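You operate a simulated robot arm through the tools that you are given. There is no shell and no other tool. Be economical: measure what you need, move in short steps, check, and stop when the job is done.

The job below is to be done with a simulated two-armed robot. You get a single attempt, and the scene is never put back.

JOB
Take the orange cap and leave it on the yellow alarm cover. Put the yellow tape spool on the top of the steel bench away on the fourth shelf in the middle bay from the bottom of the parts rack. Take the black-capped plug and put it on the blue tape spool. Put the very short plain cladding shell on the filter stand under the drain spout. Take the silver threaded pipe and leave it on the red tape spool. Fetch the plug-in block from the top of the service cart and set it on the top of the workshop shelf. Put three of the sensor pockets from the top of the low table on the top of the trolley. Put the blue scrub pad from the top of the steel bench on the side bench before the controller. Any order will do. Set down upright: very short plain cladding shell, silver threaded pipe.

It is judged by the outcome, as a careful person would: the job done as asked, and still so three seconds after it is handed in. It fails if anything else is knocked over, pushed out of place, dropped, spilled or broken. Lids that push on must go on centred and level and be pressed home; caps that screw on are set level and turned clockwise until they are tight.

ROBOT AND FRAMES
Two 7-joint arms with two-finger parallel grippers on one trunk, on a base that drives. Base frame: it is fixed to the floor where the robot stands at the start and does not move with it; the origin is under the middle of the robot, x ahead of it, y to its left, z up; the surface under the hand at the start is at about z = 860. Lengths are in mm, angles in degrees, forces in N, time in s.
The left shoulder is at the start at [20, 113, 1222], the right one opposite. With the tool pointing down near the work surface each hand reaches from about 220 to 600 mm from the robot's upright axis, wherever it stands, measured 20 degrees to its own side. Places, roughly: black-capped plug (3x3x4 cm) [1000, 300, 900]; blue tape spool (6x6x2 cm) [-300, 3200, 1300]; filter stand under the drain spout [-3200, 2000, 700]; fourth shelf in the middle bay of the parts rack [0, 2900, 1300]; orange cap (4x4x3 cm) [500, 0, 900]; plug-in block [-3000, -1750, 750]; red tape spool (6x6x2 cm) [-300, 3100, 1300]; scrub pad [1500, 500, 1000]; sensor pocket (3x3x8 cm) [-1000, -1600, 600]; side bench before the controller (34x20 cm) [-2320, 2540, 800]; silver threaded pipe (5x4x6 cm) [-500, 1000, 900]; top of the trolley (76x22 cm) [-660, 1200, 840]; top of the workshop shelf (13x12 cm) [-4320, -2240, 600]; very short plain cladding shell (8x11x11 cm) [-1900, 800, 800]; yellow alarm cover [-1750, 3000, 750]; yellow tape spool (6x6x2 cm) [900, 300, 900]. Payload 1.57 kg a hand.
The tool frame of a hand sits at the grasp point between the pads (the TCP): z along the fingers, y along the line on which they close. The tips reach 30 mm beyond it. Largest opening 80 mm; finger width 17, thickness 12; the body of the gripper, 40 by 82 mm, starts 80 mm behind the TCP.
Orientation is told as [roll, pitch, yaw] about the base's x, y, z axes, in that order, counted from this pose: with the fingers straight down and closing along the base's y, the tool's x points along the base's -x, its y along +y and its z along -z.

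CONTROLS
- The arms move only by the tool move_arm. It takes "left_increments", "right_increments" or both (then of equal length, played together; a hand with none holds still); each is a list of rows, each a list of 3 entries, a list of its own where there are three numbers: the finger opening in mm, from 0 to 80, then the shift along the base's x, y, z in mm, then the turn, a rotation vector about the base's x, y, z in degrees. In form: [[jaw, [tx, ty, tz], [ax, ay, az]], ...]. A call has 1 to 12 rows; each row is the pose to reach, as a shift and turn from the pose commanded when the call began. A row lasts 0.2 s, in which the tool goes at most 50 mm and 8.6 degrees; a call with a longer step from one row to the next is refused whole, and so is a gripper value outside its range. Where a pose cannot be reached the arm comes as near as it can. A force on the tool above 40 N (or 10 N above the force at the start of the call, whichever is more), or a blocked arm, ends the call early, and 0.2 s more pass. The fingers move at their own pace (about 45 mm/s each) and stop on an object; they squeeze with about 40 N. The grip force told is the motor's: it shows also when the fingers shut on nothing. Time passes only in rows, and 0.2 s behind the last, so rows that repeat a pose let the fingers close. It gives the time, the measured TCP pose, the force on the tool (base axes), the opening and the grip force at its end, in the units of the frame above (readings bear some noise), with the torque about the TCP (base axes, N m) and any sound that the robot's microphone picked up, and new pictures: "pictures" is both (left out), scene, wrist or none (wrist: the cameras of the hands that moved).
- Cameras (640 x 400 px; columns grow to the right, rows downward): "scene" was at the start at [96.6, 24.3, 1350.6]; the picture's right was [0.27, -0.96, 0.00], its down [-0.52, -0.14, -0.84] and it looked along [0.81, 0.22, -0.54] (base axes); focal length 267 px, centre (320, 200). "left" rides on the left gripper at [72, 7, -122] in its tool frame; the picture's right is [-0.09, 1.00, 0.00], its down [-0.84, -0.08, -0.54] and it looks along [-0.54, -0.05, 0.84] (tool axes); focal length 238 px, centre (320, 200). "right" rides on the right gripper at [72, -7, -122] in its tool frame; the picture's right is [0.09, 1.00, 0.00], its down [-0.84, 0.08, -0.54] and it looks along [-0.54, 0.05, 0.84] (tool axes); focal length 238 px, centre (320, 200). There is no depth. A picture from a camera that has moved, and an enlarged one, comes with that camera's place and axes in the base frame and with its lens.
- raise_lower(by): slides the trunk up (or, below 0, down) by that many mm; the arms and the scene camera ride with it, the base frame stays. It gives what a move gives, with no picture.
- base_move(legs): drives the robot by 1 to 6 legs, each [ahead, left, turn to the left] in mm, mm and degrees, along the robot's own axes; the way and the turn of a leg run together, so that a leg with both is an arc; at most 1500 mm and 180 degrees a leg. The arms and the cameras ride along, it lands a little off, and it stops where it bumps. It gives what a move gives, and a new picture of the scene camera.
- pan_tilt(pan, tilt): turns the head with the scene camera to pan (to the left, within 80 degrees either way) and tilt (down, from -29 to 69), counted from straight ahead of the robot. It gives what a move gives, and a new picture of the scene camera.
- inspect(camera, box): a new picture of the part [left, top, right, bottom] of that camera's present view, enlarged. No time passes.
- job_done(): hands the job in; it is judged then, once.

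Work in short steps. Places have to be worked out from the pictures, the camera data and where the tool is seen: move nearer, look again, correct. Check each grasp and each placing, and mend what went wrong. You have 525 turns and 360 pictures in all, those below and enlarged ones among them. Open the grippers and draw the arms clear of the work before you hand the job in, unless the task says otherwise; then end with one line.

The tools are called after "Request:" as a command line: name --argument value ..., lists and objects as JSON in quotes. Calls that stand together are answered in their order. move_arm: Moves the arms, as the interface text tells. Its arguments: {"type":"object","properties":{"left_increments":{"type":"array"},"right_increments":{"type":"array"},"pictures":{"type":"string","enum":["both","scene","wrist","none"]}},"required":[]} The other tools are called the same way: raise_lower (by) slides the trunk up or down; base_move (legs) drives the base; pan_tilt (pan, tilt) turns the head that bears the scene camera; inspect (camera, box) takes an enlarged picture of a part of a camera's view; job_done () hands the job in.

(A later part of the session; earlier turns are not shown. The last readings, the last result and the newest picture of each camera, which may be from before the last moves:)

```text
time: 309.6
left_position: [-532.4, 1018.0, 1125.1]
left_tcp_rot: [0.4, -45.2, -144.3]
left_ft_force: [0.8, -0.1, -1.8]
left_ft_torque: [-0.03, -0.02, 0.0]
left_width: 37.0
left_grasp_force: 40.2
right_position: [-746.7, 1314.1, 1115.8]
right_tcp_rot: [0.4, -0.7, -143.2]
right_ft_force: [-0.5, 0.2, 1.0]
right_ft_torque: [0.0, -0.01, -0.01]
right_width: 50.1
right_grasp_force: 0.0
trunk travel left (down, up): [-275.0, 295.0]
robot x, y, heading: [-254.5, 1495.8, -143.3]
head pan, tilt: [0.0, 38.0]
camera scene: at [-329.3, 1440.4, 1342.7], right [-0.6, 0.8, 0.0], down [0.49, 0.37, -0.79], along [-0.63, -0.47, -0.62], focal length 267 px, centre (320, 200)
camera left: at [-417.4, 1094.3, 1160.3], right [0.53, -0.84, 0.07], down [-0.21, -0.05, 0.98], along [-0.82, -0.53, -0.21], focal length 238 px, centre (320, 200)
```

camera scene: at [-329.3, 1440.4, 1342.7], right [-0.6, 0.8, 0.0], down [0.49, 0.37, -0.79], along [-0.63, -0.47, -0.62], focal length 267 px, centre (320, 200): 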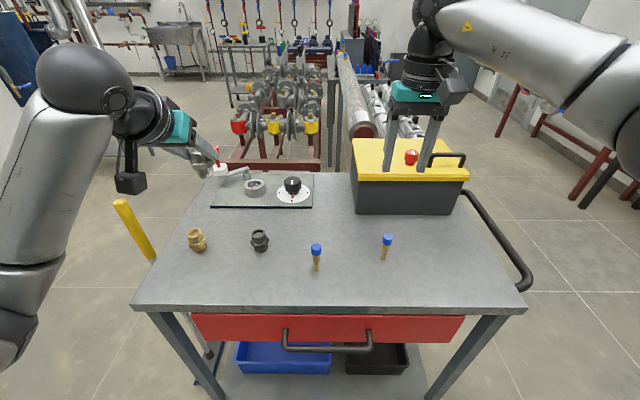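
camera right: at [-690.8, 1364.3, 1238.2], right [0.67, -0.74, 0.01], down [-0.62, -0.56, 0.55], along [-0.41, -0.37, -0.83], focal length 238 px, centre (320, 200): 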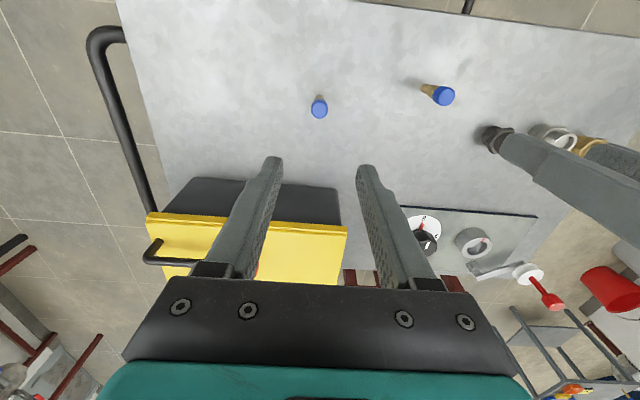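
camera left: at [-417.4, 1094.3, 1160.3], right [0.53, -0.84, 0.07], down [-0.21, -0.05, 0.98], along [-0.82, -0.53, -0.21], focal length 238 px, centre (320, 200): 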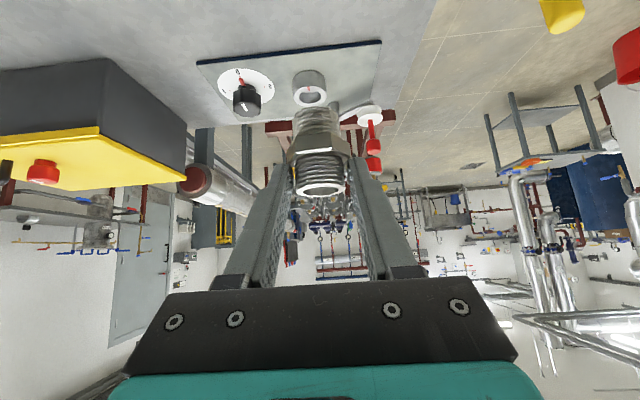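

The silver pipe is held. I drive to the rack: sideways past the trolley, then turn to face the shelves.

Request:
base_move --legs '[[0, -1150, 0], [0, 0, 178]]'

Request:
pan_tilt --pan 0 --tilt 5

```text
time: 322.4
left_position: [-593.8, 2852.0, 1125.0]
left_tcp_rot: [0.4, -45.4, 28.8]
left_ft_force: [-0.4, 0.9, -1.8]
left_ft_torque: [-0.01, 0.0, 0.0]
left_width: 37.3
left_grasp_force: 39.7
right_position: [-415.8, 2533.1, 1117.1]
right_tcp_rot: [0.4, -0.6, 29.8]
right_ft_force: [-0.4, 0.1, 0.1]
right_ft_torque: [0.02, 0.02, 0.03]
right_width: 50.0
right_grasp_force: 0.1
trunk travel left (down, up): [-275.0, 295.0]
robot x, y, heading: [-926.7, 2409.7, 29.9]
head pan, tilt: [0.0, 38.0]
camera scene: at [-844.3, 2458.7, 1342.7], right [0.5, -0.87, 0.0], down [-0.53, -0.31, -0.79], along [0.68, 0.39, -0.62], focal length 267 px, centre (320, 200)
```

scene: 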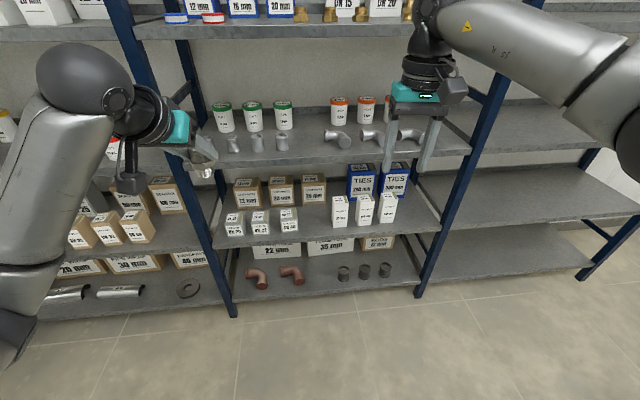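

```text
time: 323.4
left_position: [-592.3, 2851.9, 1124.6]
left_tcp_rot: [0.4, -45.4, 28.8]
left_ft_force: [0.0, 0.2, -1.7]
left_ft_torque: [-0.01, -0.03, 0.01]
left_width: 36.7
left_grasp_force: 39.9
right_position: [-417.3, 2532.8, 1117.4]
right_tcp_rot: [0.5, -0.6, 29.8]
right_ft_force: [-0.5, 0.2, -0.5]
right_ft_torque: [0.04, 0.01, -0.03]
right_width: 49.9
right_grasp_force: 0.1
trunk travel left (down, up): [-275.0, 295.0]
robot x, y, heading: [-926.6, 2409.6, 29.8]
head pan, tilt: [0.0, 5.0]
camera scene: at [-839.5, 2461.4, 1395.4], right [0.5, -0.87, 0.0], down [-0.08, -0.04, -1.0], along [0.86, 0.5, -0.09], focal length 267 px, centre (320, 200)
```

scene: 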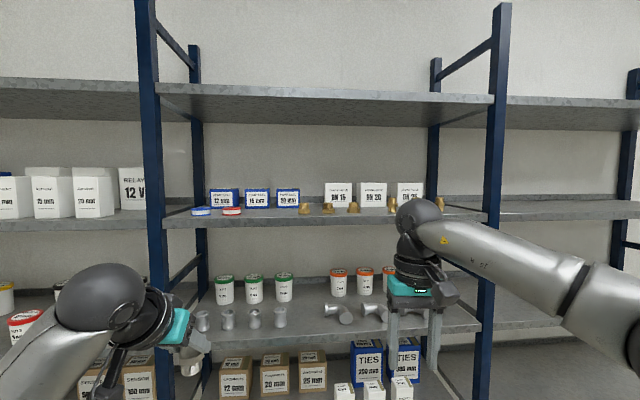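

The fourth shelf carries the blue and red spools near its front left. I straighten up, raise the trunk and drive closer.

Request:
raise_lower --by 285

Request:
base_move --legs '[[0, 0, 4.8], [250, 60, 0]]'

Request:
pan_tilt --pan 10 --tilt 28

```text
time: 326.3
left_position: [-593.1, 2853.5, 1409.7]
left_tcp_rot: [0.3, -45.4, 28.9]
left_ft_force: [0.5, 0.1, -1.9]
left_ft_torque: [-0.04, 0.04, -0.01]
left_width: 36.7
left_grasp_force: 40.0
right_position: [-416.4, 2532.1, 1402.3]
right_tcp_rot: [0.5, -0.6, 29.8]
right_ft_force: [0.0, -0.1, 0.7]
right_ft_torque: [-0.01, 0.0, 0.01]
right_width: 50.2
right_grasp_force: 0.0
trunk travel left (down, up): [-560.0, 10.0]
robot x, y, heading: [-930.0, 2411.1, 29.7]
head pan, tilt: [0.0, 5.0]
```

```text
time: 328.6
left_position: [-457.6, 3070.2, 1409.6]
left_tcp_rot: [0.4, -45.4, 33.4]
left_ft_force: [-0.1, 0.3, -1.7]
left_ft_torque: [0.02, -0.02, 0.04]
left_width: 36.9
left_grasp_force: 39.9
right_position: [-255.4, 2765.2, 1402.9]
right_tcp_rot: [0.4, -0.6, 34.5]
right_ft_force: [1.1, 0.3, 0.0]
right_ft_torque: [0.03, 0.02, 0.0]
right_width: 49.9
right_grasp_force: 0.0
trunk travel left (down, up): [-560.0, 10.0]
robot x, y, heading: [-753.4, 2602.4, 34.4]
head pan, tilt: [0.0, 5.0]
camera scene: at [-670.8, 2661.0, 1680.5], right [0.57, -0.82, 0.0], down [-0.07, -0.05, -1.0], along [0.82, 0.56, -0.09], focal length 267 px, centre (320, 200)
```

scene: 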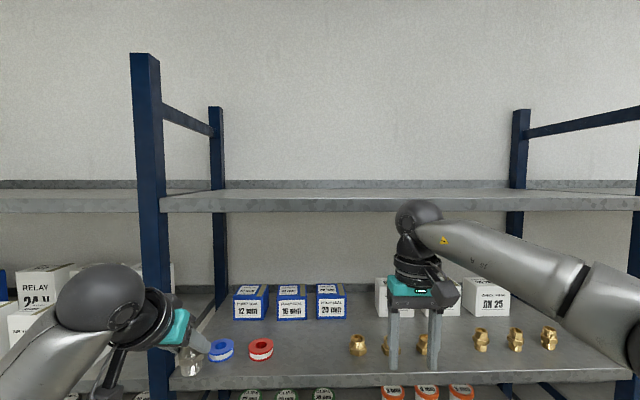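

```text
time: 329.5
left_position: [-457.0, 3069.6, 1410.1]
left_tcp_rot: [0.4, -45.3, 33.4]
left_ft_force: [0.6, -0.1, 0.1]
left_ft_torque: [-0.01, -0.01, -0.02]
left_width: 36.8
left_grasp_force: 40.1
right_position: [-255.6, 2767.4, 1402.5]
right_tcp_rot: [0.4, -0.7, 34.6]
right_ft_force: [-0.2, 0.6, -1.4]
right_ft_torque: [0.01, 0.01, 0.02]
right_width: 50.2
right_grasp_force: 0.1
trunk travel left (down, up): [-560.0, 10.0]
robot x, y, heading: [-751.2, 2604.7, 34.5]
head pan, tilt: [10.0, 28.0]
camera scene: at [-682.0, 2672.2, 1643.3], right [0.7, -0.71, 0.0], down [-0.33, -0.33, -0.88], along [0.63, 0.62, -0.47], focal length 267 px, centre (320, 200)
```

scene: 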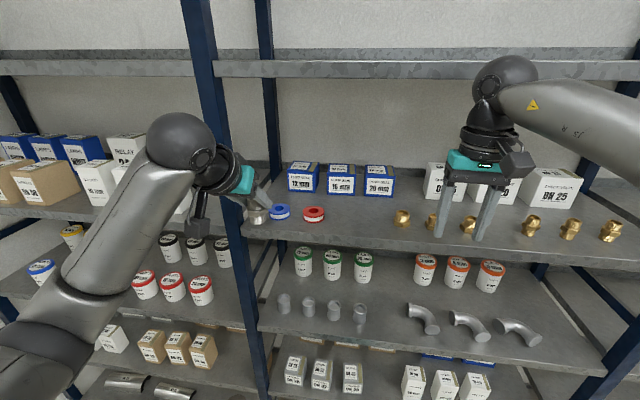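

Red spool's top centre comes out at about [-294, 3075, 1308], 70 mm behind the shelf edge. I draw the right hand back and shift the left hand to line up, then drive 120 mm closer.

Request:
move_arm --left_increments '[[10, [10, -15, 5], [0, 0, 0]], [10, [21, -29, 10], [0, 0, 0]], [10, [31, -44, 15], [0, 0, 0]], [10, [42, -58, 20], [0, 0, 0]], [10, [52, -73, 20], [0, 0, 0]], [10, [52, -73, 20], [0, 0, 0]]]' --right_increments '[[30, [-33, -23, 0], [0, 0, 0]], [30, [-66, -46, 0], [0, 0, 0]], [30, [-99, -69, 0], [0, 0, 0]], [30, [-132, -92, 0], [0, 0, 0]], [30, [-165, -113, 0], [0, 0, 0]], [30, [-165, -113, 0], [0, 0, 0]]]' --pictures "none"

Request:
base_move --legs '[[100, 0, 0]]'

Request:
inspect --camera "left" --box '[0, 0, 640, 400]'

```text
time: 330.9
left_position: [-405.6, 2997.5, 1430.7]
left_tcp_rot: [0.4, -45.4, 33.4]
left_ft_force: [-0.1, -0.1, -2.1]
left_ft_torque: [-0.03, 0.03, 0.02]
left_width: 36.7
left_grasp_force: 40.0
right_position: [-421.5, 2653.8, 1403.5]
right_tcp_rot: [0.4, -0.6, 34.4]
right_ft_force: [-0.2, 0.2, 0.4]
right_ft_torque: [-0.03, 0.02, 0.02]
right_width: 30.0
right_grasp_force: 0.0
trunk travel left (down, up): [-560.0, 10.0]
robot x, y, heading: [-755.6, 2606.9, 34.4]
head pan, tilt: [10.0, 28.0]
```

```text
time: 332.1
left_position: [-323.0, 3052.5, 1430.1]
left_tcp_rot: [0.4, -45.5, 33.3]
left_ft_force: [1.0, 0.0, -0.9]
left_ft_torque: [-0.02, 0.02, -0.01]
left_width: 36.6
left_grasp_force: 39.5
right_position: [-339.6, 2708.8, 1403.2]
right_tcp_rot: [0.5, -0.7, 34.4]
right_ft_force: [0.8, -0.1, 0.2]
right_ft_torque: [0.01, 0.0, 0.03]
right_width: 30.0
right_grasp_force: 0.1
trunk travel left (down, up): [-560.0, 10.0]
robot x, y, heading: [-677.4, 2659.9, 34.4]
head pan, tilt: [10.0, 28.0]
camera scene: at [-600.0, 2728.5, 1643.3], right [0.7, -0.71, 0.0], down [-0.34, -0.33, -0.88], along [0.63, 0.62, -0.47], focal length 267 px, centre (320, 200)
```

scene: 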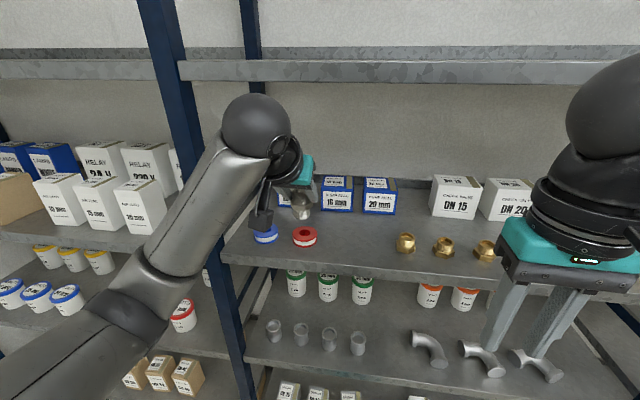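

```text
1.00 times, centred on (320, 200) of left (not enlarged: the box is as wide or as high as the picture)
camera zoom: at [-441.3, 2982.5, 1465.6], right [-0.5, 0.86, 0.07], down [0.21, 0.04, 0.98], along [0.84, 0.5, -0.21], focal length 238 px, centre (320, 200)
```

zoom: 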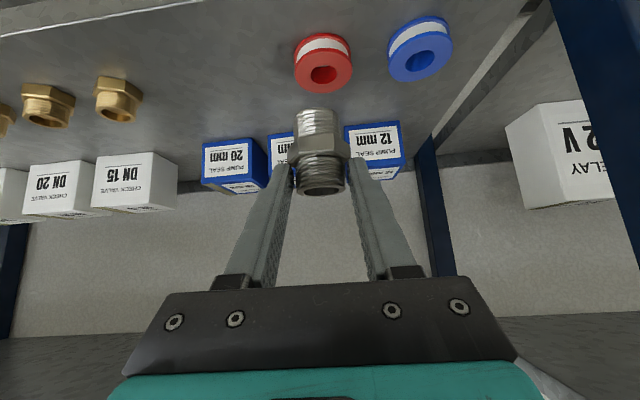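

The wrist view refines the red spool's top to [-278, 3096, 1300]. I bring the pipe above it, still 35 mm clear.

Request:
move_arm --left_increments '[[10, [12, 12, -5], [0, 0, 0]], [10, [24, 25, -15], [0, 0, 0]], [10, [35, 37, -30], [0, 0, 0]], [10, [35, 37, -30], [0, 0, 0]]]' --pictures "both"

```text
time: 333.1
left_position: [-286.5, 3088.5, 1401.8]
left_tcp_rot: [0.4, -45.4, 33.3]
left_ft_force: [-0.5, 0.1, -0.9]
left_ft_torque: [-0.01, -0.02, 0.01]
left_width: 36.8
left_grasp_force: 40.1
right_position: [-339.9, 2708.1, 1403.9]
right_tcp_rot: [0.5, -0.8, 34.5]
right_ft_force: [0.1, -0.3, 0.3]
right_ft_torque: [-0.02, 0.01, 0.0]
right_width: 30.2
right_grasp_force: 0.0
trunk travel left (down, up): [-560.0, 10.0]
robot x, y, heading: [-674.7, 2659.2, 34.4]
head pan, tilt: [10.0, 28.0]
camera scene: at [-600.2, 2728.4, 1643.2], right [0.7, -0.71, 0.0], down [-0.34, -0.33, -0.88], along [0.63, 0.62, -0.47], focal length 267 px, centre (320, 200)
camera left: at [-406.0, 3018.7, 1435.5], right [-0.5, 0.86, 0.07], down [0.21, 0.04, 0.98], along [0.84, 0.5, -0.21], focal length 238 px, centre (320, 200)
```

scene: 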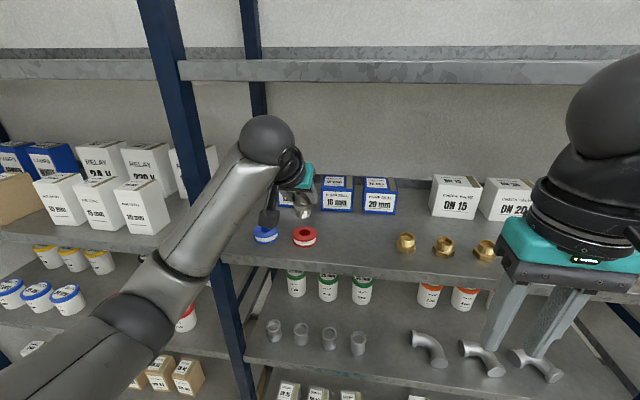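
left: 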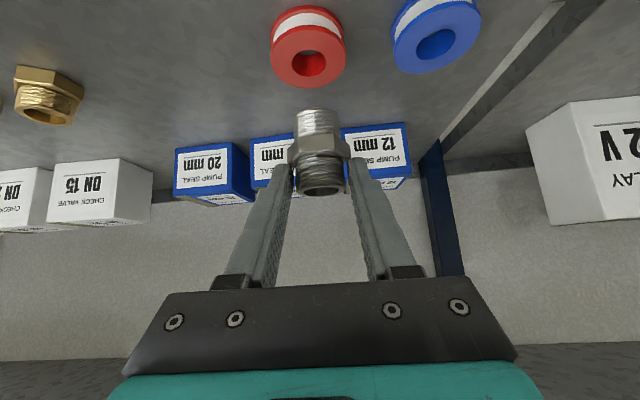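

Good line-up; a 4 mm step back centres it best. I lower to just above the spool and check.

Request:
move_arm --left_increments '[[10, [-4, -2, -10], [0, 0, 0]], [10, [-4, -2, -20], [0, 0, 0]], [10, [-4, -2, -26], [0, 0, 0]], [10, [-4, -2, -26], [0, 0, 0]]]' --pictures "wrist"

Request:
inspect --camera "scene" --box '[240, 170, 360, 260]'

```text
time: 334.1
left_position: [-291.4, 3086.9, 1373.9]
left_tcp_rot: [0.4, -45.5, 33.4]
left_ft_force: [-0.4, -0.1, -1.5]
left_ft_torque: [-0.04, 0.0, 0.03]
left_width: 36.6
left_grasp_force: 40.3
right_position: [-340.6, 2708.1, 1404.4]
right_tcp_rot: [0.4, -0.6, 34.4]
right_ft_force: [-0.8, -0.3, -0.1]
right_ft_torque: [0.03, 0.02, 0.03]
right_width: 30.1
right_grasp_force: 0.0
trunk travel left (down, up): [-560.0, 10.0]
robot x, y, heading: [-672.0, 2661.3, 34.2]
head pan, tilt: [10.0, 28.0]
camera left: at [-410.9, 3017.2, 1409.3], right [-0.5, 0.86, 0.07], down [0.21, 0.04, 0.98], along [0.84, 0.5, -0.21], focal length 238 px, centre (320, 200)
```

left: 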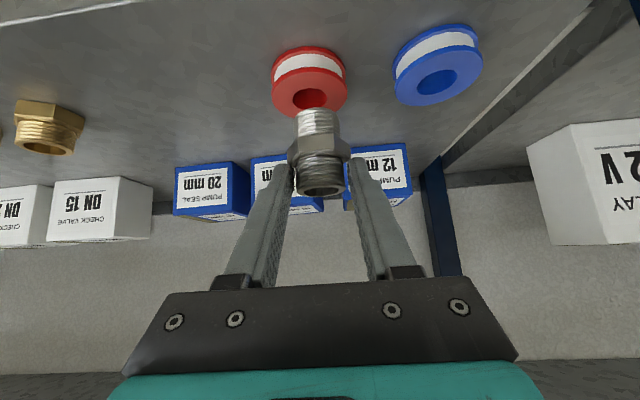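

```text
4.44 times, centred on (300, 215) of scene
camera zoom: at [-600.1, 2728.4, 1643.2], right [0.7, -0.71, 0.0], down [-0.34, -0.33, -0.88], along [0.63, 0.62, -0.47], focal length 1185 px, centre (409, 133)
```

zoom: 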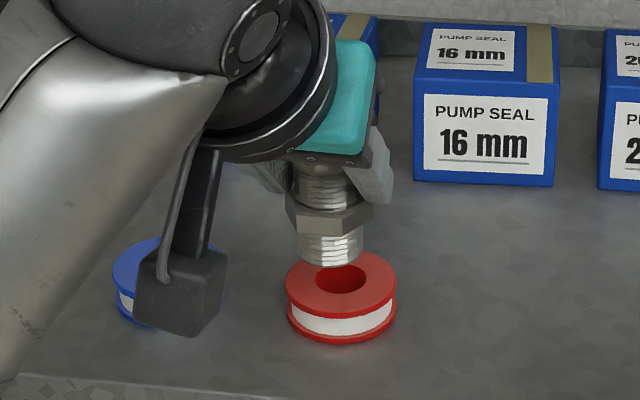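

I zoom in on the wrist view to check how the pipe's foot lines up with the spool.

Request:
inspect --camera "left" --box '[250, 30, 390, 210]'

```text
2.22 times, centred on (320, 120) of left
camera zoom: at [-410.9, 3017.2, 1409.3], right [-0.5, 0.86, 0.07], down [0.21, 0.04, 0.98], along [0.84, 0.5, -0.21], focal length 530 px, centre (320, 378)
```

zoom: 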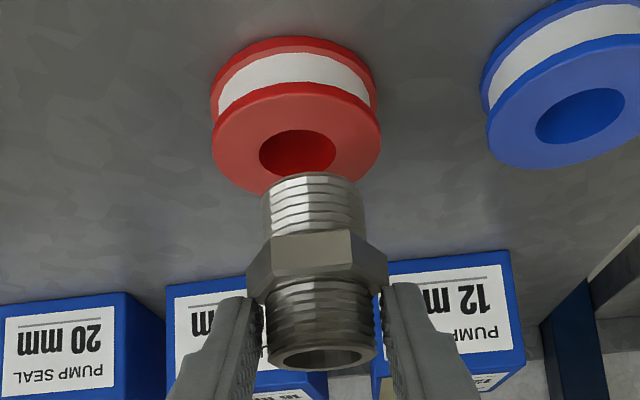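

Careful measuring gives the pipe's foot centre at [-280, 3097], 18 mm above the spool, whose hole is at [-275.5, 3095.5]. I shift 5 mm and lower in small steps.

Request:
move_arm --left_increments '[[10, [5, -2, -3], [0, 0, 0]], [10, [5, -2, -6], [0, 0, 0]], [10, [5, -2, -9], [0, 0, 0]], [10, [5, -2, -11], [0, 0, 0]], [10, [5, -2, -11], [0, 0, 0]]]' --pictures "wrist"

Request:
inspect --camera "scene" --box '[260, 180, 350, 260]'

```text
time: 335.3
left_position: [-286.5, 3086.1, 1362.5]
left_tcp_rot: [0.4, -45.4, 33.3]
left_ft_force: [0.4, 0.0, -1.9]
left_ft_torque: [-0.01, -0.01, -0.02]
left_width: 36.7
left_grasp_force: 39.6
right_position: [-340.3, 2708.1, 1403.7]
right_tcp_rot: [0.5, -0.7, 34.3]
right_ft_force: [0.3, 0.3, -0.1]
right_ft_torque: [-0.01, 0.01, 0.01]
right_width: 30.0
right_grasp_force: 0.0
trunk travel left (down, up): [-560.0, 10.0]
robot x, y, heading: [-671.8, 2657.9, 34.5]
head pan, tilt: [10.0, 28.0]
camera left: at [-405.8, 3015.6, 1397.7], right [-0.5, 0.86, 0.07], down [0.21, 0.04, 0.98], along [0.84, 0.5, -0.21], focal length 238 px, centre (320, 200)
```

left: 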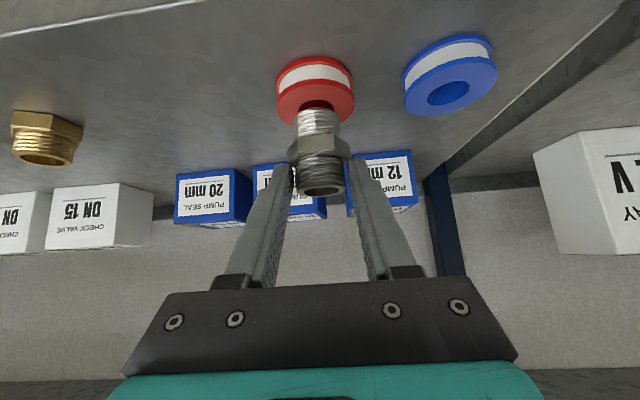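

```text
5.00 times, centred on (305, 220) of scene
camera zoom: at [-600.2, 2728.4, 1643.2], right [0.7, -0.71, 0.0], down [-0.34, -0.33, -0.88], along [0.63, 0.62, -0.47], focal length 1333 px, centre (395, 100)
```

zoom: 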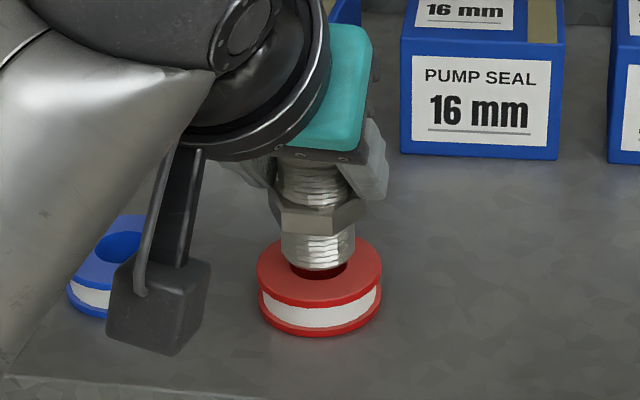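

The foot will land centred on the spool. I lower to contact.

Request:
move_arm --left_increments '[[10, [0, 0, -2], [0, 0, 0]], [10, [0, 0, -4], [0, 0, 0]], [10, [0, 0, -6], [0, 0, 0]], [10, [0, 0, -8], [0, 0, 0]], [10, [0, 0, -10], [0, 0, 0]], [10, [0, 0, -10], [0, 0, 0]]]' --pictures "none"

Request:
inspect --camera "scene" --box '[260, 180, 350, 260]'

```text
time: 336.7
left_position: [-287.8, 3085.1, 1353.8]
left_tcp_rot: [0.3, -45.6, 33.4]
left_ft_force: [1.3, 1.2, 4.0]
left_ft_torque: [0.06, -0.02, 0.01]
left_width: 36.6
left_grasp_force: 39.7
right_position: [-341.0, 2708.3, 1404.3]
right_tcp_rot: [0.5, -0.7, 34.4]
right_ft_force: [-0.1, 0.4, -0.4]
right_ft_torque: [-0.01, 0.04, 0.01]
right_width: 30.1
right_grasp_force: 0.1
trunk travel left (down, up): [-560.0, 10.0]
robot x, y, heading: [-675.4, 2661.0, 34.4]
head pan, tilt: [10.0, 28.0]
```

```text
5.00 times, centred on (305, 220) of scene
camera zoom: at [-600.6, 2728.3, 1643.3], right [0.7, -0.71, 0.0], down [-0.34, -0.33, -0.88], along [0.63, 0.62, -0.47], focal length 1333 px, centre (395, 100)
```

zoom: 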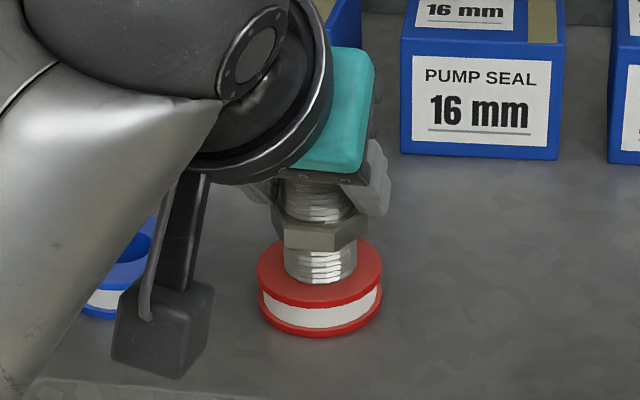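

The pipe stands centred on the red spool with light contact. I open and withdraw back and up along the hand's axis.

Request:
move_arm --left_increments '[[42, [0, 0, 0], [0, 0, 0]], [50, [0, 0, 0], [0, 0, 0]], [56, [0, 0, 0], [0, 0, 0]], [56, [0, 0, 0], [0, 0, 0]], [56, [-12, -8, 14], [0, 0, 0]], [56, [-30, -20, 36], [0, 0, 0]], [56, [-55, -36, 66], [0, 0, 0]], [56, [-85, -56, 80], [0, 0, 0]], [56, [-115, -76, 80], [0, 0, 0]], [56, [-115, -76, 80], [0, 0, 0]]]' --pictures "both"

```text
time: 338.9
left_position: [-402.9, 3011.8, 1437.3]
left_tcp_rot: [0.4, -45.3, 33.2]
left_ft_force: [-0.8, -0.7, -0.2]
left_ft_torque: [0.01, -0.01, 0.01]
left_width: 55.7
left_grasp_force: 0.1
right_position: [-339.3, 2709.0, 1402.5]
right_tcp_rot: [0.5, -0.6, 34.4]
right_ft_force: [-0.3, -0.9, -0.3]
right_ft_torque: [-0.01, 0.0, -0.02]
right_width: 29.9
right_grasp_force: 0.2
trunk travel left (down, up): [-560.0, 10.0]
robot x, y, heading: [-672.6, 2658.9, 34.4]
head pan, tilt: [10.0, 28.0]
camera scene: at [-599.7, 2728.8, 1643.2], right [0.7, -0.71, 0.0], down [-0.34, -0.33, -0.88], along [0.63, 0.62, -0.47], focal length 267 px, centre (320, 200)
camera left: at [-521.4, 2941.0, 1472.1], right [-0.5, 0.86, 0.07], down [0.21, 0.04, 0.98], along [0.84, 0.5, -0.21], focal length 238 px, centre (320, 200)
```

scene: 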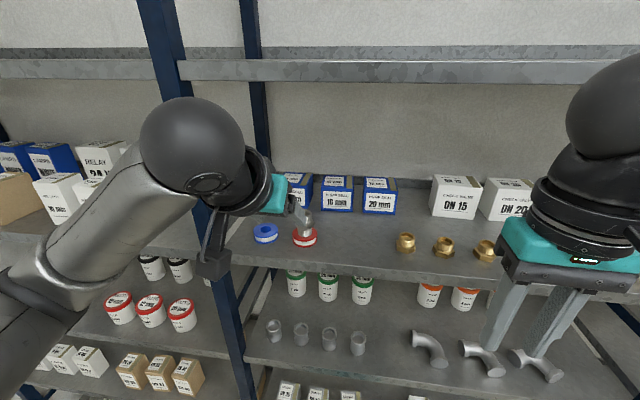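
left: 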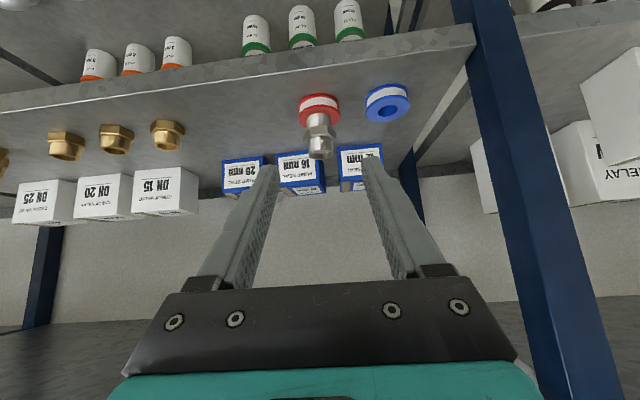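

The pipe stands on the red spool. Now for the yellow spool and the plug: I back off, lower the trunk, turn and drive down the aisle to the steel bench.

Request:
base_move --legs '[[-170, 0, 0]]'

Request:
raise_lower --by -285

Request:
base_move --legs '[[0, 0, -90], [1300, 0, 0], [800, 60, 0]]'

Request:
pan_tilt --pan 5 --tilt 40

```text
time: 340.4
left_position: [-548.6, 2910.3, 1437.5]
left_tcp_rot: [0.4, -45.5, 33.3]
left_ft_force: [0.2, 0.5, 0.2]
left_ft_torque: [-0.01, -0.02, 0.02]
left_width: 56.0
left_grasp_force: 0.1
right_position: [-486.1, 2610.2, 1402.6]
right_tcp_rot: [0.5, -0.7, 34.3]
right_ft_force: [-0.4, -0.4, -0.6]
right_ft_torque: [0.01, -0.04, 0.02]
right_width: 30.0
right_grasp_force: 0.0
trunk travel left (down, up): [-560.0, 10.0]
robot x, y, heading: [-816.8, 2560.3, 34.4]
head pan, tilt: [10.0, 28.0]
camera scene: at [-744.7, 2629.2, 1643.3], right [0.7, -0.71, 0.0], down [-0.33, -0.33, -0.88], along [0.63, 0.62, -0.47], focal length 267 px, centre (320, 200)
```

scene: 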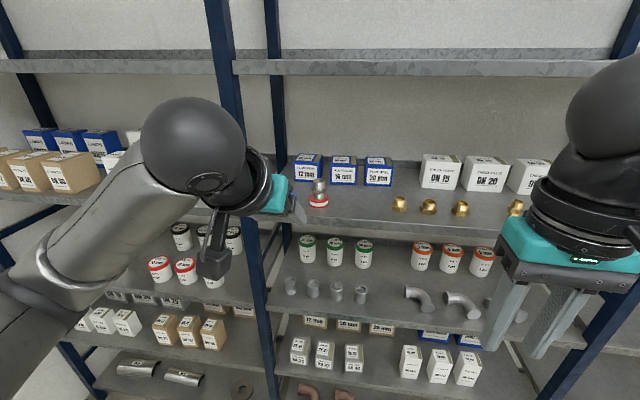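

```text
time: 343.2
left_position: [-548.3, 2911.7, 1152.9]
left_tcp_rot: [0.4, -45.5, 33.5]
left_ft_force: [-0.2, 0.9, 0.2]
left_ft_torque: [0.04, 0.02, 0.03]
left_width: 56.2
left_grasp_force: 0.1
right_position: [-484.2, 2608.9, 1119.0]
right_tcp_rot: [0.5, -0.7, 34.4]
right_ft_force: [-0.2, -0.7, 0.3]
right_ft_torque: [0.01, 0.0, 0.01]
right_width: 29.9
right_grasp_force: 0.0
trunk travel left (down, up): [-275.0, 295.0]
robot x, y, heading: [-816.0, 2558.6, 34.5]
head pan, tilt: [10.0, 28.0]
```

```text
time: 357.5
left_position: [787.7, 616.8, 1151.9]
left_tcp_rot: [0.3, -45.5, -55.9]
left_ft_force: [1.1, 0.2, -0.6]
left_ft_torque: [0.0, 0.0, 0.0]
left_width: 56.1
left_grasp_force: 0.0
right_position: [485.6, 549.3, 1119.6]
right_tcp_rot: [0.5, -0.6, -54.9]
right_ft_force: [-0.6, -0.4, 0.2]
right_ft_torque: [0.01, 0.01, -0.01]
right_width: 30.0
right_grasp_force: 0.1
trunk travel left (down, up): [-275.0, 295.0]
robot x, y, heading: [430.9, 882.9, -54.7]
head pan, tilt: [10.0, 28.0]
camera scene: at [502.3, 810.5, 1358.2], right [-0.71, -0.71, 0.0], down [-0.33, 0.33, -0.88], along [0.63, -0.62, -0.47], focal length 267 px, centre (320, 200)
```

scene: 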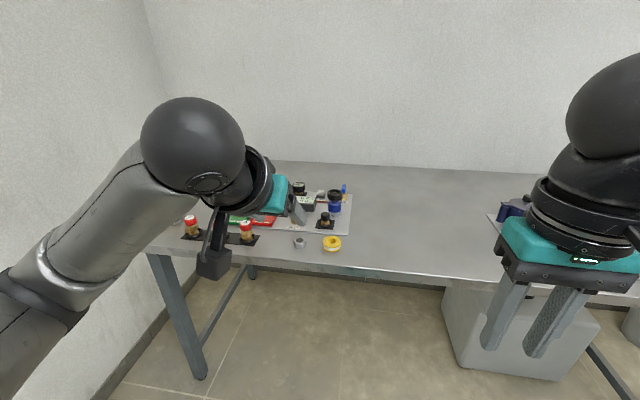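

```text
time: 358.2
left_position: [786.8, 617.9, 1151.5]
left_tcp_rot: [0.4, -45.4, -55.9]
left_ft_force: [0.8, 0.2, 0.2]
left_ft_torque: [0.03, 0.01, -0.01]
left_width: 56.0
left_grasp_force: 0.1
right_position: [486.3, 549.8, 1117.9]
right_tcp_rot: [0.5, -0.6, -54.9]
right_ft_force: [0.2, -0.6, -0.4]
right_ft_torque: [0.0, 0.02, 0.0]
right_width: 29.9
right_grasp_force: 0.0
trunk travel left (down, up): [-275.0, 295.0]
robot x, y, heading: [429.5, 882.3, -54.6]
head pan, tilt: [5.0, 40.0]
camera scene: at [492.3, 810.1, 1339.8], right [-0.76, -0.65, 0.0], down [-0.41, 0.49, -0.77], along [0.49, -0.59, -0.64], focal length 267 px, centre (320, 200)
```

scene: 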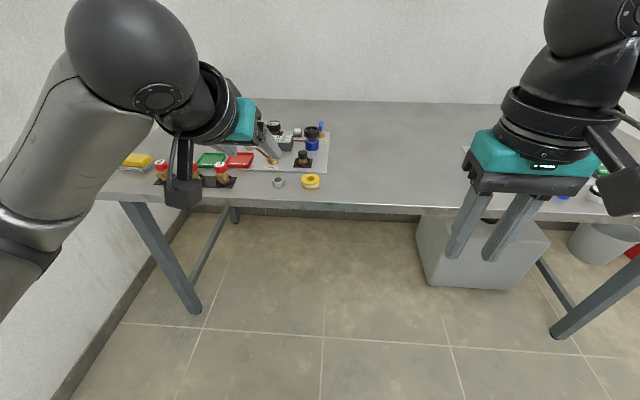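

The yellow spool is at about [926, 331]. I drive 260 mm closer.

Request:
base_move --legs '[[260, 0, 0]]'

Request:
inspect --camera "left" --box '[0, 0, 640, 400]'

```text
time: 360.1
left_position: [937.6, 402.5, 1152.3]
left_tcp_rot: [0.4, -45.5, -56.0]
left_ft_force: [-0.5, 0.2, 0.5]
left_ft_torque: [0.03, -0.02, -0.01]
left_width: 55.9
left_grasp_force: 0.0
right_position: [636.4, 335.1, 1118.9]
right_tcp_rot: [0.5, -0.5, -54.9]
right_ft_force: [-0.6, 0.1, 0.0]
right_ft_torque: [0.02, 0.05, -0.01]
right_width: 30.0
right_grasp_force: 0.0
trunk travel left (down, up): [-275.0, 295.0]
robot x, y, heading: [583.4, 667.2, -54.8]
head pan, tilt: [5.0, 40.0]
camera scene: at [643.0, 596.2, 1339.7], right [-0.76, -0.64, 0.0], down [-0.41, 0.49, -0.77], along [0.49, -0.59, -0.64], focal length 267 px, centre (320, 200)
```

scene: 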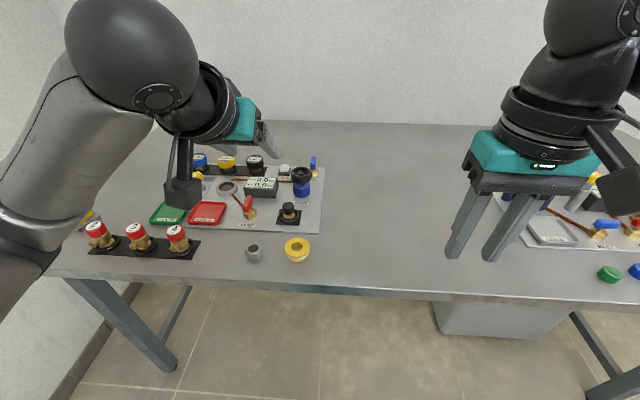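

```text
1.00 times, centred on (320, 200) of left (not enlarged: the box is as wide or as high as the picture)
camera zoom: at [865.5, 519.9, 1187.1], right [0.86, 0.51, 0.07], down [0.05, -0.21, 0.98], along [0.51, -0.83, -0.21], focal length 238 px, centre (320, 200)
```

zoom: 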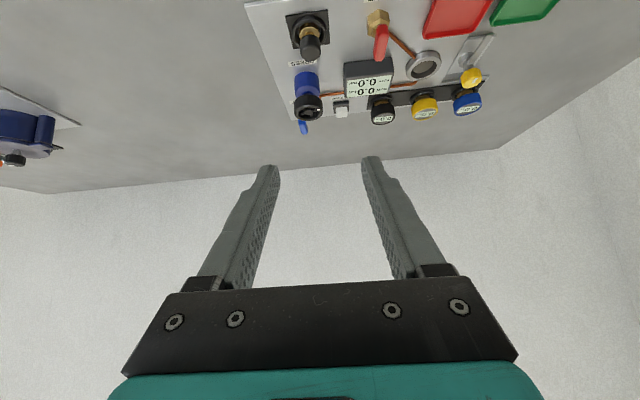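

Plug and spool positions fit. I bring the left hand (still tilted 45°) above the yellow spool at [927, 331].

Request:
move_arm --left_increments '[[76, [-7, -20, -30], [0, 0, 0]], [76, [-14, -40, -60], [0, 0, 0]], [76, [-20, -58, -95], [0, 0, 0]], [76, [-20, -58, -140], [0, 0, 0]], [76, [-20, -58, -185], [0, 0, 0]], [76, [-20, -58, -200], [0, 0, 0]], [76, [-20, -58, -200], [0, 0, 0]]]' --pictures "both"

```text
time: 361.7
left_position: [918.3, 343.3, 951.2]
left_tcp_rot: [0.5, -45.4, -56.0]
left_ft_force: [-0.2, 0.4, 0.0]
left_ft_torque: [0.02, 0.03, -0.04]
left_width: 75.9
left_grasp_force: 0.1
right_position: [635.8, 335.5, 1118.5]
right_tcp_rot: [0.5, -0.7, -54.9]
right_ft_force: [0.1, 0.1, -0.2]
right_ft_torque: [0.01, 0.0, 0.0]
right_width: 30.2
right_grasp_force: 0.1
trunk travel left (down, up): [-275.0, 295.0]
robot x, y, heading: [582.5, 670.4, -54.7]
head pan, tilt: [5.0, 40.0]
camera scene: at [642.6, 596.8, 1339.7], right [-0.76, -0.64, 0.0], down [-0.41, 0.49, -0.77], along [0.49, -0.59, -0.64], focal length 267 px, centre (320, 200)
camera left: at [846.0, 461.3, 985.9], right [0.86, 0.51, 0.07], down [0.05, -0.21, 0.98], along [0.51, -0.83, -0.21], focal length 238 px, centre (320, 200)
```

scene: 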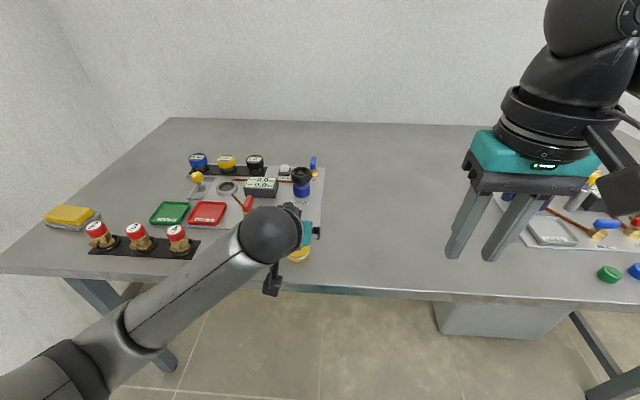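
left: 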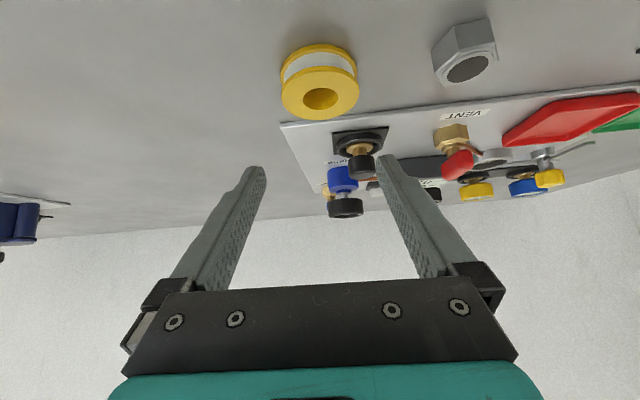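

The spool centre is [928.5, 336]. I descend to z 890 and close.

Request:
move_arm --left_increments '[[76, [1, 6, -25], [0, 0, 0]], [76, [1, 6, -45], [0, 0, 0]], [76, [1, 6, -57], [0, 0, 0]], [76, [1, 6, -60], [0, 0, 0]], [76, [1, 6, -60], [0, 0, 0]], [50, [1, 6, -60], [0, 0, 0]], [40, [1, 6, -60], [0, 0, 0]], [40, [1, 6, -60], [0, 0, 0]], [40, [1, 6, -60], [0, 0, 0]]]' --pictures "wrist"

```text
time: 363.7
left_position: [919.9, 349.9, 892.1]
left_tcp_rot: [0.3, -45.4, -56.0]
left_ft_force: [-0.3, -0.2, 0.0]
left_ft_torque: [-0.02, -0.01, -0.05]
left_width: 52.5
left_grasp_force: 36.4
right_position: [634.7, 335.5, 1118.5]
right_tcp_rot: [0.5, -0.7, -54.8]
right_ft_force: [0.9, -1.0, -1.0]
right_ft_torque: [0.0, -0.01, -0.03]
right_width: 29.8
right_grasp_force: 0.1
trunk travel left (down, up): [-275.0, 295.0]
robot x, y, heading: [580.2, 667.4, -54.8]
head pan, tilt: [5.0, 40.0]
camera left: at [847.0, 468.1, 927.6], right [0.86, 0.51, 0.07], down [0.05, -0.21, 0.98], along [0.51, -0.83, -0.21], focal length 238 px, centre (320, 200)
```

left: 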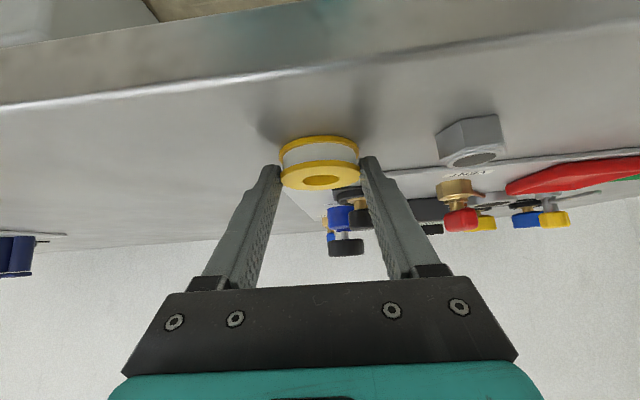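

Gripped at 52.5 mm. I lift 60 mm and check it stays level.

Request:
move_arm --left_increments '[[30, [0, 0, 0], [0, 0, 0]], [30, [0, 0, 10], [0, 0, 0]], [30, [0, 0, 30], [0, 0, 0]], [30, [0, 0, 60], [0, 0, 0]], [30, [0, 0, 60], [0, 0, 0]]]' --pictures "wrist"

Request:
inspect --camera "scene" --box '[240, 190, 340, 270]'

```text
time: 364.9
left_position: [917.0, 350.4, 954.6]
left_tcp_rot: [0.4, -45.4, -55.9]
left_ft_force: [0.4, 0.7, -0.1]
left_ft_torque: [0.04, -0.01, 0.01]
left_width: 52.4
left_grasp_force: 39.4
right_position: [635.3, 335.3, 1117.4]
right_tcp_rot: [0.5, -0.6, -54.9]
right_ft_force: [-0.6, -0.3, 0.5]
right_ft_torque: [0.02, 0.01, 0.01]
right_width: 30.0
right_grasp_force: 0.0
trunk travel left (down, up): [-275.0, 295.0]
robot x, y, heading: [582.5, 665.3, -54.6]
head pan, tilt: [5.0, 40.0]
camera left: at [845.4, 467.9, 989.2], right [0.86, 0.51, 0.07], down [0.05, -0.21, 0.98], along [0.51, -0.83, -0.21], focal length 238 px, centre (320, 200)
```

left: 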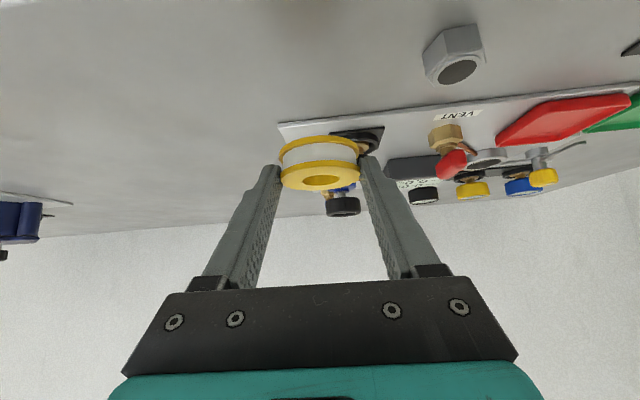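

```text
5.00 times, centred on (290, 230) of scene
camera zoom: at [642.6, 596.8, 1339.7], right [-0.76, -0.65, 0.0], down [-0.41, 0.49, -0.77], along [0.49, -0.59, -0.64], focal length 1333 px, centre (470, 50)
```

zoom: 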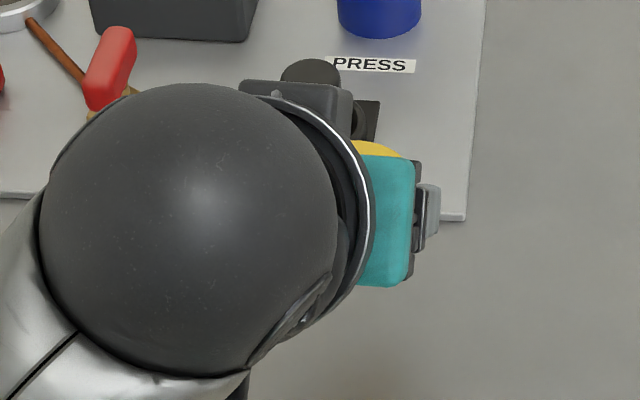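

The spool is held level. I raise the left hand out of the way and shift the base so that the right hand can reach the plug.

Request:
move_arm --left_increments '[[30, [0, 0, 45], [0, 0, 0]], [30, [0, 0, 90], [0, 0, 0]], [30, [0, 0, 135], [0, 0, 0]], [30, [-10, 10, 180], [0, 0, 0]], [30, [-20, 30, 220], [0, 0, 0]], [30, [-20, 30, 220], [0, 0, 0]]]' --pictures "none"

Request:
base_move --legs '[[110, 210, 0]]'

Request:
inspect --camera "right" --box '[0, 0, 640, 400]'

```text
time: 366.3
left_position: [901.3, 378.5, 1171.8]
left_tcp_rot: [0.5, -45.2, -56.0]
left_ft_force: [-0.2, -0.2, -0.7]
left_ft_torque: [0.05, 0.02, 0.01]
left_width: 52.6
left_grasp_force: 39.7
right_position: [635.3, 335.4, 1117.7]
right_tcp_rot: [0.4, -0.7, -55.0]
right_ft_force: [-0.3, -0.8, -0.2]
right_ft_torque: [-0.01, 0.04, 0.02]
right_width: 29.9
right_grasp_force: 0.0
trunk travel left (down, up): [-275.0, 295.0]
robot x, y, heading: [579.3, 670.0, -54.6]
head pan, tilt: [5.0, 40.0]
```

```text
time: 368.1
left_position: [1139.0, 408.1, 1172.5]
left_tcp_rot: [0.4, -45.3, -56.1]
left_ft_force: [0.4, -0.2, 0.7]
left_ft_torque: [0.02, -0.01, 0.01]
left_width: 52.5
left_grasp_force: 40.2
right_position: [873.4, 365.2, 1117.9]
right_tcp_rot: [0.5, -0.7, -55.1]
right_ft_force: [-0.4, 0.2, -0.5]
right_ft_torque: [0.02, 0.02, 0.01]
right_width: 30.1
right_grasp_force: 0.0
trunk travel left (down, up): [-275.0, 295.0]
robot x, y, heading: [817.7, 701.9, -54.9]
head pan, tilt: [5.0, 40.0]
camera scene: at [880.8, 626.7, 1339.7], right [-0.77, -0.64, 0.0], down [-0.41, 0.49, -0.77], along [0.49, -0.59, -0.64], focal length 267 px, centre (320, 200)
```

scene: 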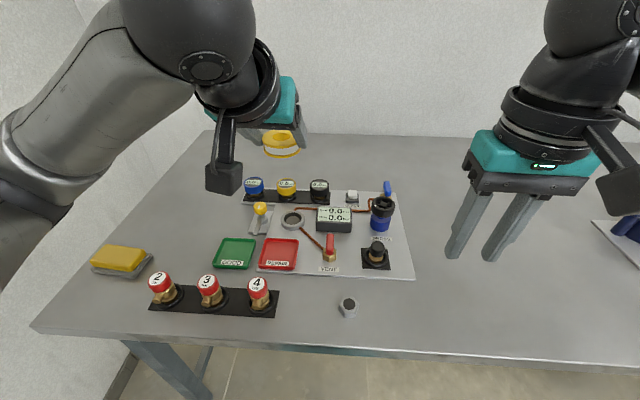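

```text
1.00 times, centred on (320, 200) of right (not enlarged: the box is as wide or as high as the picture)
camera zoom: at [826.0, 421.9, 1239.4], right [0.76, 0.64, 0.01], down [0.53, -0.64, 0.55], along [0.36, -0.42, -0.83], focal length 238 px, centre (320, 200)
```

zoom: 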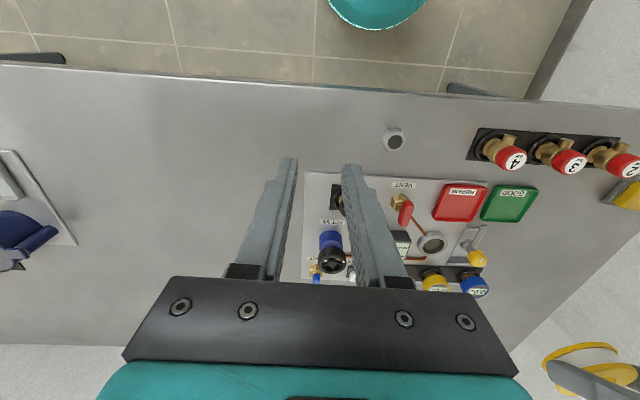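

The plug stands near [1028, 262] at the corner of the test panel. I tilt the right hand 45° and bring it above.

Request:
move_arm --right_increments '[[50, [18, -11, 0], [-4.6, -3.2, 0]], [50, [36, -22, 0], [-9.2, -6.4, 0]], [50, [55, -34, 0], [-13.8, -9.7, 0]], [50, [73, -45, 0], [-18.4, -12.9, 0]], [50, [91, -56, 0], [-23, -16.1, 0]], [50, [110, -67, -20], [-27.7, -19.3, 0]], [50, [128, -79, -50], [-32.3, -22.6, 0]], [50, [142, -87, -85], [-36.9, -25.8, 0]], [50, [142, -87, -120], [-36.9, -25.8, 0]], [50, [142, -87, -120], [-36.9, -25.8, 0]]]' --pictures "both"

Request:
inspect --camera "scene" --box '[320, 200, 430, 290]'

```text
time: 370.3
left_position: [1137.9, 407.8, 1173.0]
left_tcp_rot: [0.4, -45.4, -56.2]
left_ft_force: [0.4, -0.3, -0.3]
left_ft_torque: [0.02, -0.02, 0.01]
left_width: 52.6
left_grasp_force: 39.7
right_position: [1014.4, 278.4, 999.6]
right_tcp_rot: [0.7, -45.6, -55.2]
right_ft_force: [-0.4, -0.4, 0.4]
right_ft_torque: [-0.02, 0.0, -0.03]
right_width: 49.8
right_grasp_force: 0.0
trunk travel left (down, up): [-275.0, 295.0]
robot x, y, heading: [818.0, 699.3, -55.1]
head pan, tilt: [5.0, 40.0]
camera scene: at [880.0, 626.7, 1339.7], right [-0.77, -0.64, 0.0], down [-0.41, 0.49, -0.77], along [0.49, -0.59, -0.64], focal length 267 px, centre (320, 200)
camera right: at [931.3, 386.5, 1031.9], right [0.78, 0.63, -0.06], down [0.17, -0.12, 0.98], along [0.61, -0.77, -0.2], focal length 238 px, centre (320, 200)
```

scene: 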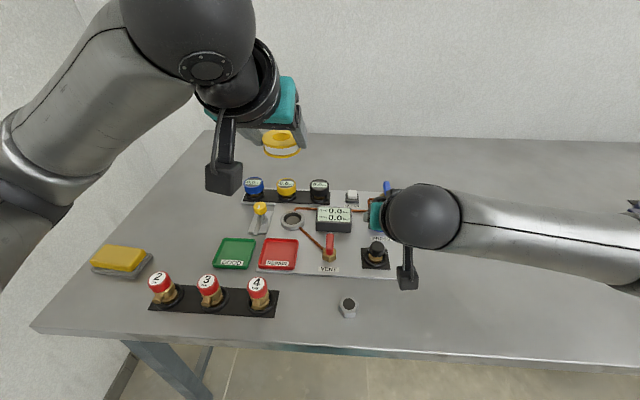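
right: 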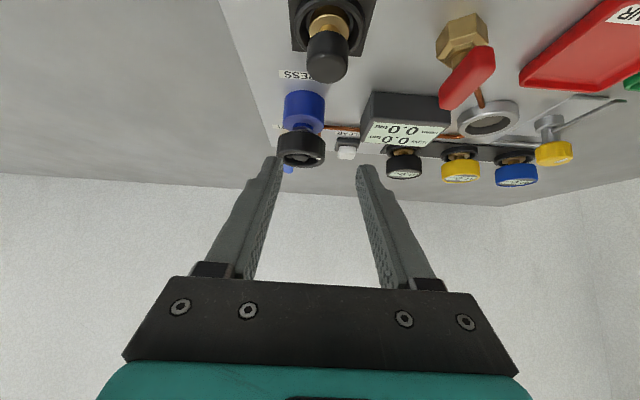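

```text
4.44 times, centred on (375, 245) of scene
camera zoom: at [880.0, 626.7, 1339.7], right [-0.77, -0.64, 0.0], down [-0.41, 0.49, -0.77], along [0.49, -0.59, -0.64], focal length 1185 px, centre (76, 0)
```

zoom: 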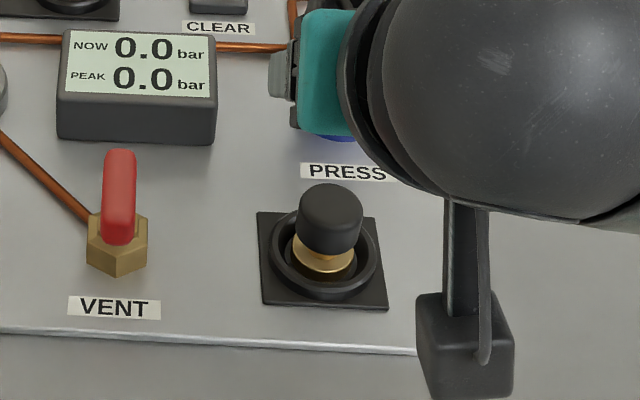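

The plug's cap is 30 mm wide, its top near [1019, 274, 912]. I descend to z 912 around it.

Request:
move_arm --right_increments '[[50, [-2, 6, -40], [0, 0, 0]], [50, [-2, 6, -70], [0, 0, 0]], [50, [-2, 6, -88], [0, 0, 0]], [50, [-2, 6, -88], [0, 0, 0]]]' --pictures "wrist"

Request:
inspect --camera "scene" --box '[320, 200, 430, 290]'

```text
time: 371.3
left_position: [1138.6, 407.2, 1172.5]
left_tcp_rot: [0.4, -45.5, -56.2]
left_ft_force: [0.7, 0.1, 0.1]
left_ft_torque: [-0.01, 0.0, -0.01]
left_width: 52.6
left_grasp_force: 40.2
right_position: [1012.4, 283.4, 911.2]
right_tcp_rot: [0.7, -45.7, -55.1]
right_ft_force: [0.4, 0.0, -0.8]
right_ft_torque: [0.03, -0.02, 0.02]
right_width: 50.0
right_grasp_force: 0.0
trunk travel left (down, up): [-275.0, 295.0]
robot x, y, heading: [817.7, 700.6, -55.3]
head pan, tilt: [5.0, 40.0]
camera right: at [929.0, 392.3, 944.2], right [0.78, 0.63, -0.06], down [0.17, -0.12, 0.98], along [0.61, -0.77, -0.2], focal length 238 px, centre (320, 200)
```

right: 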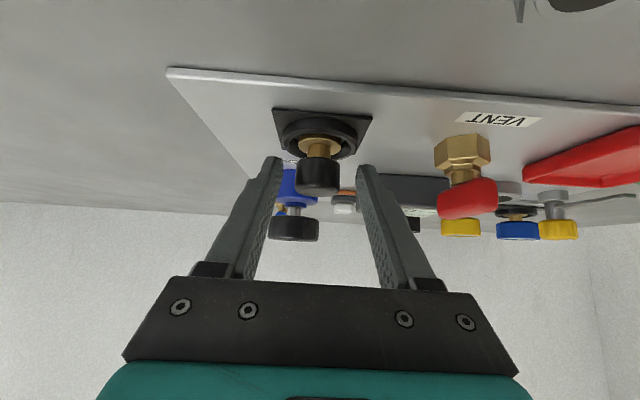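

```text
4.44 times, centred on (375, 245) of scene
camera zoom: at [879.9, 626.7, 1339.7], right [-0.77, -0.64, 0.0], down [-0.41, 0.49, -0.77], along [0.49, -0.59, -0.64], focal length 1185 px, centre (76, 0)
```

zoom: 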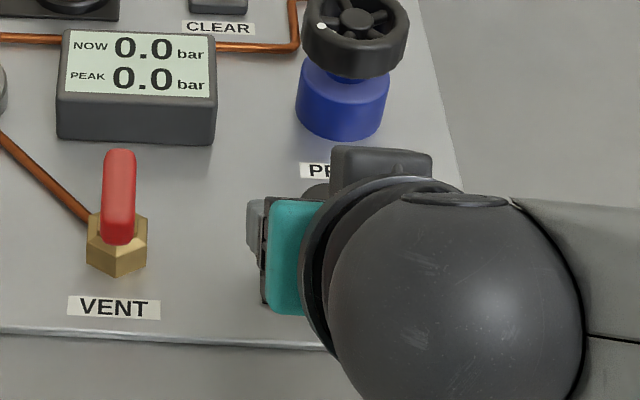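

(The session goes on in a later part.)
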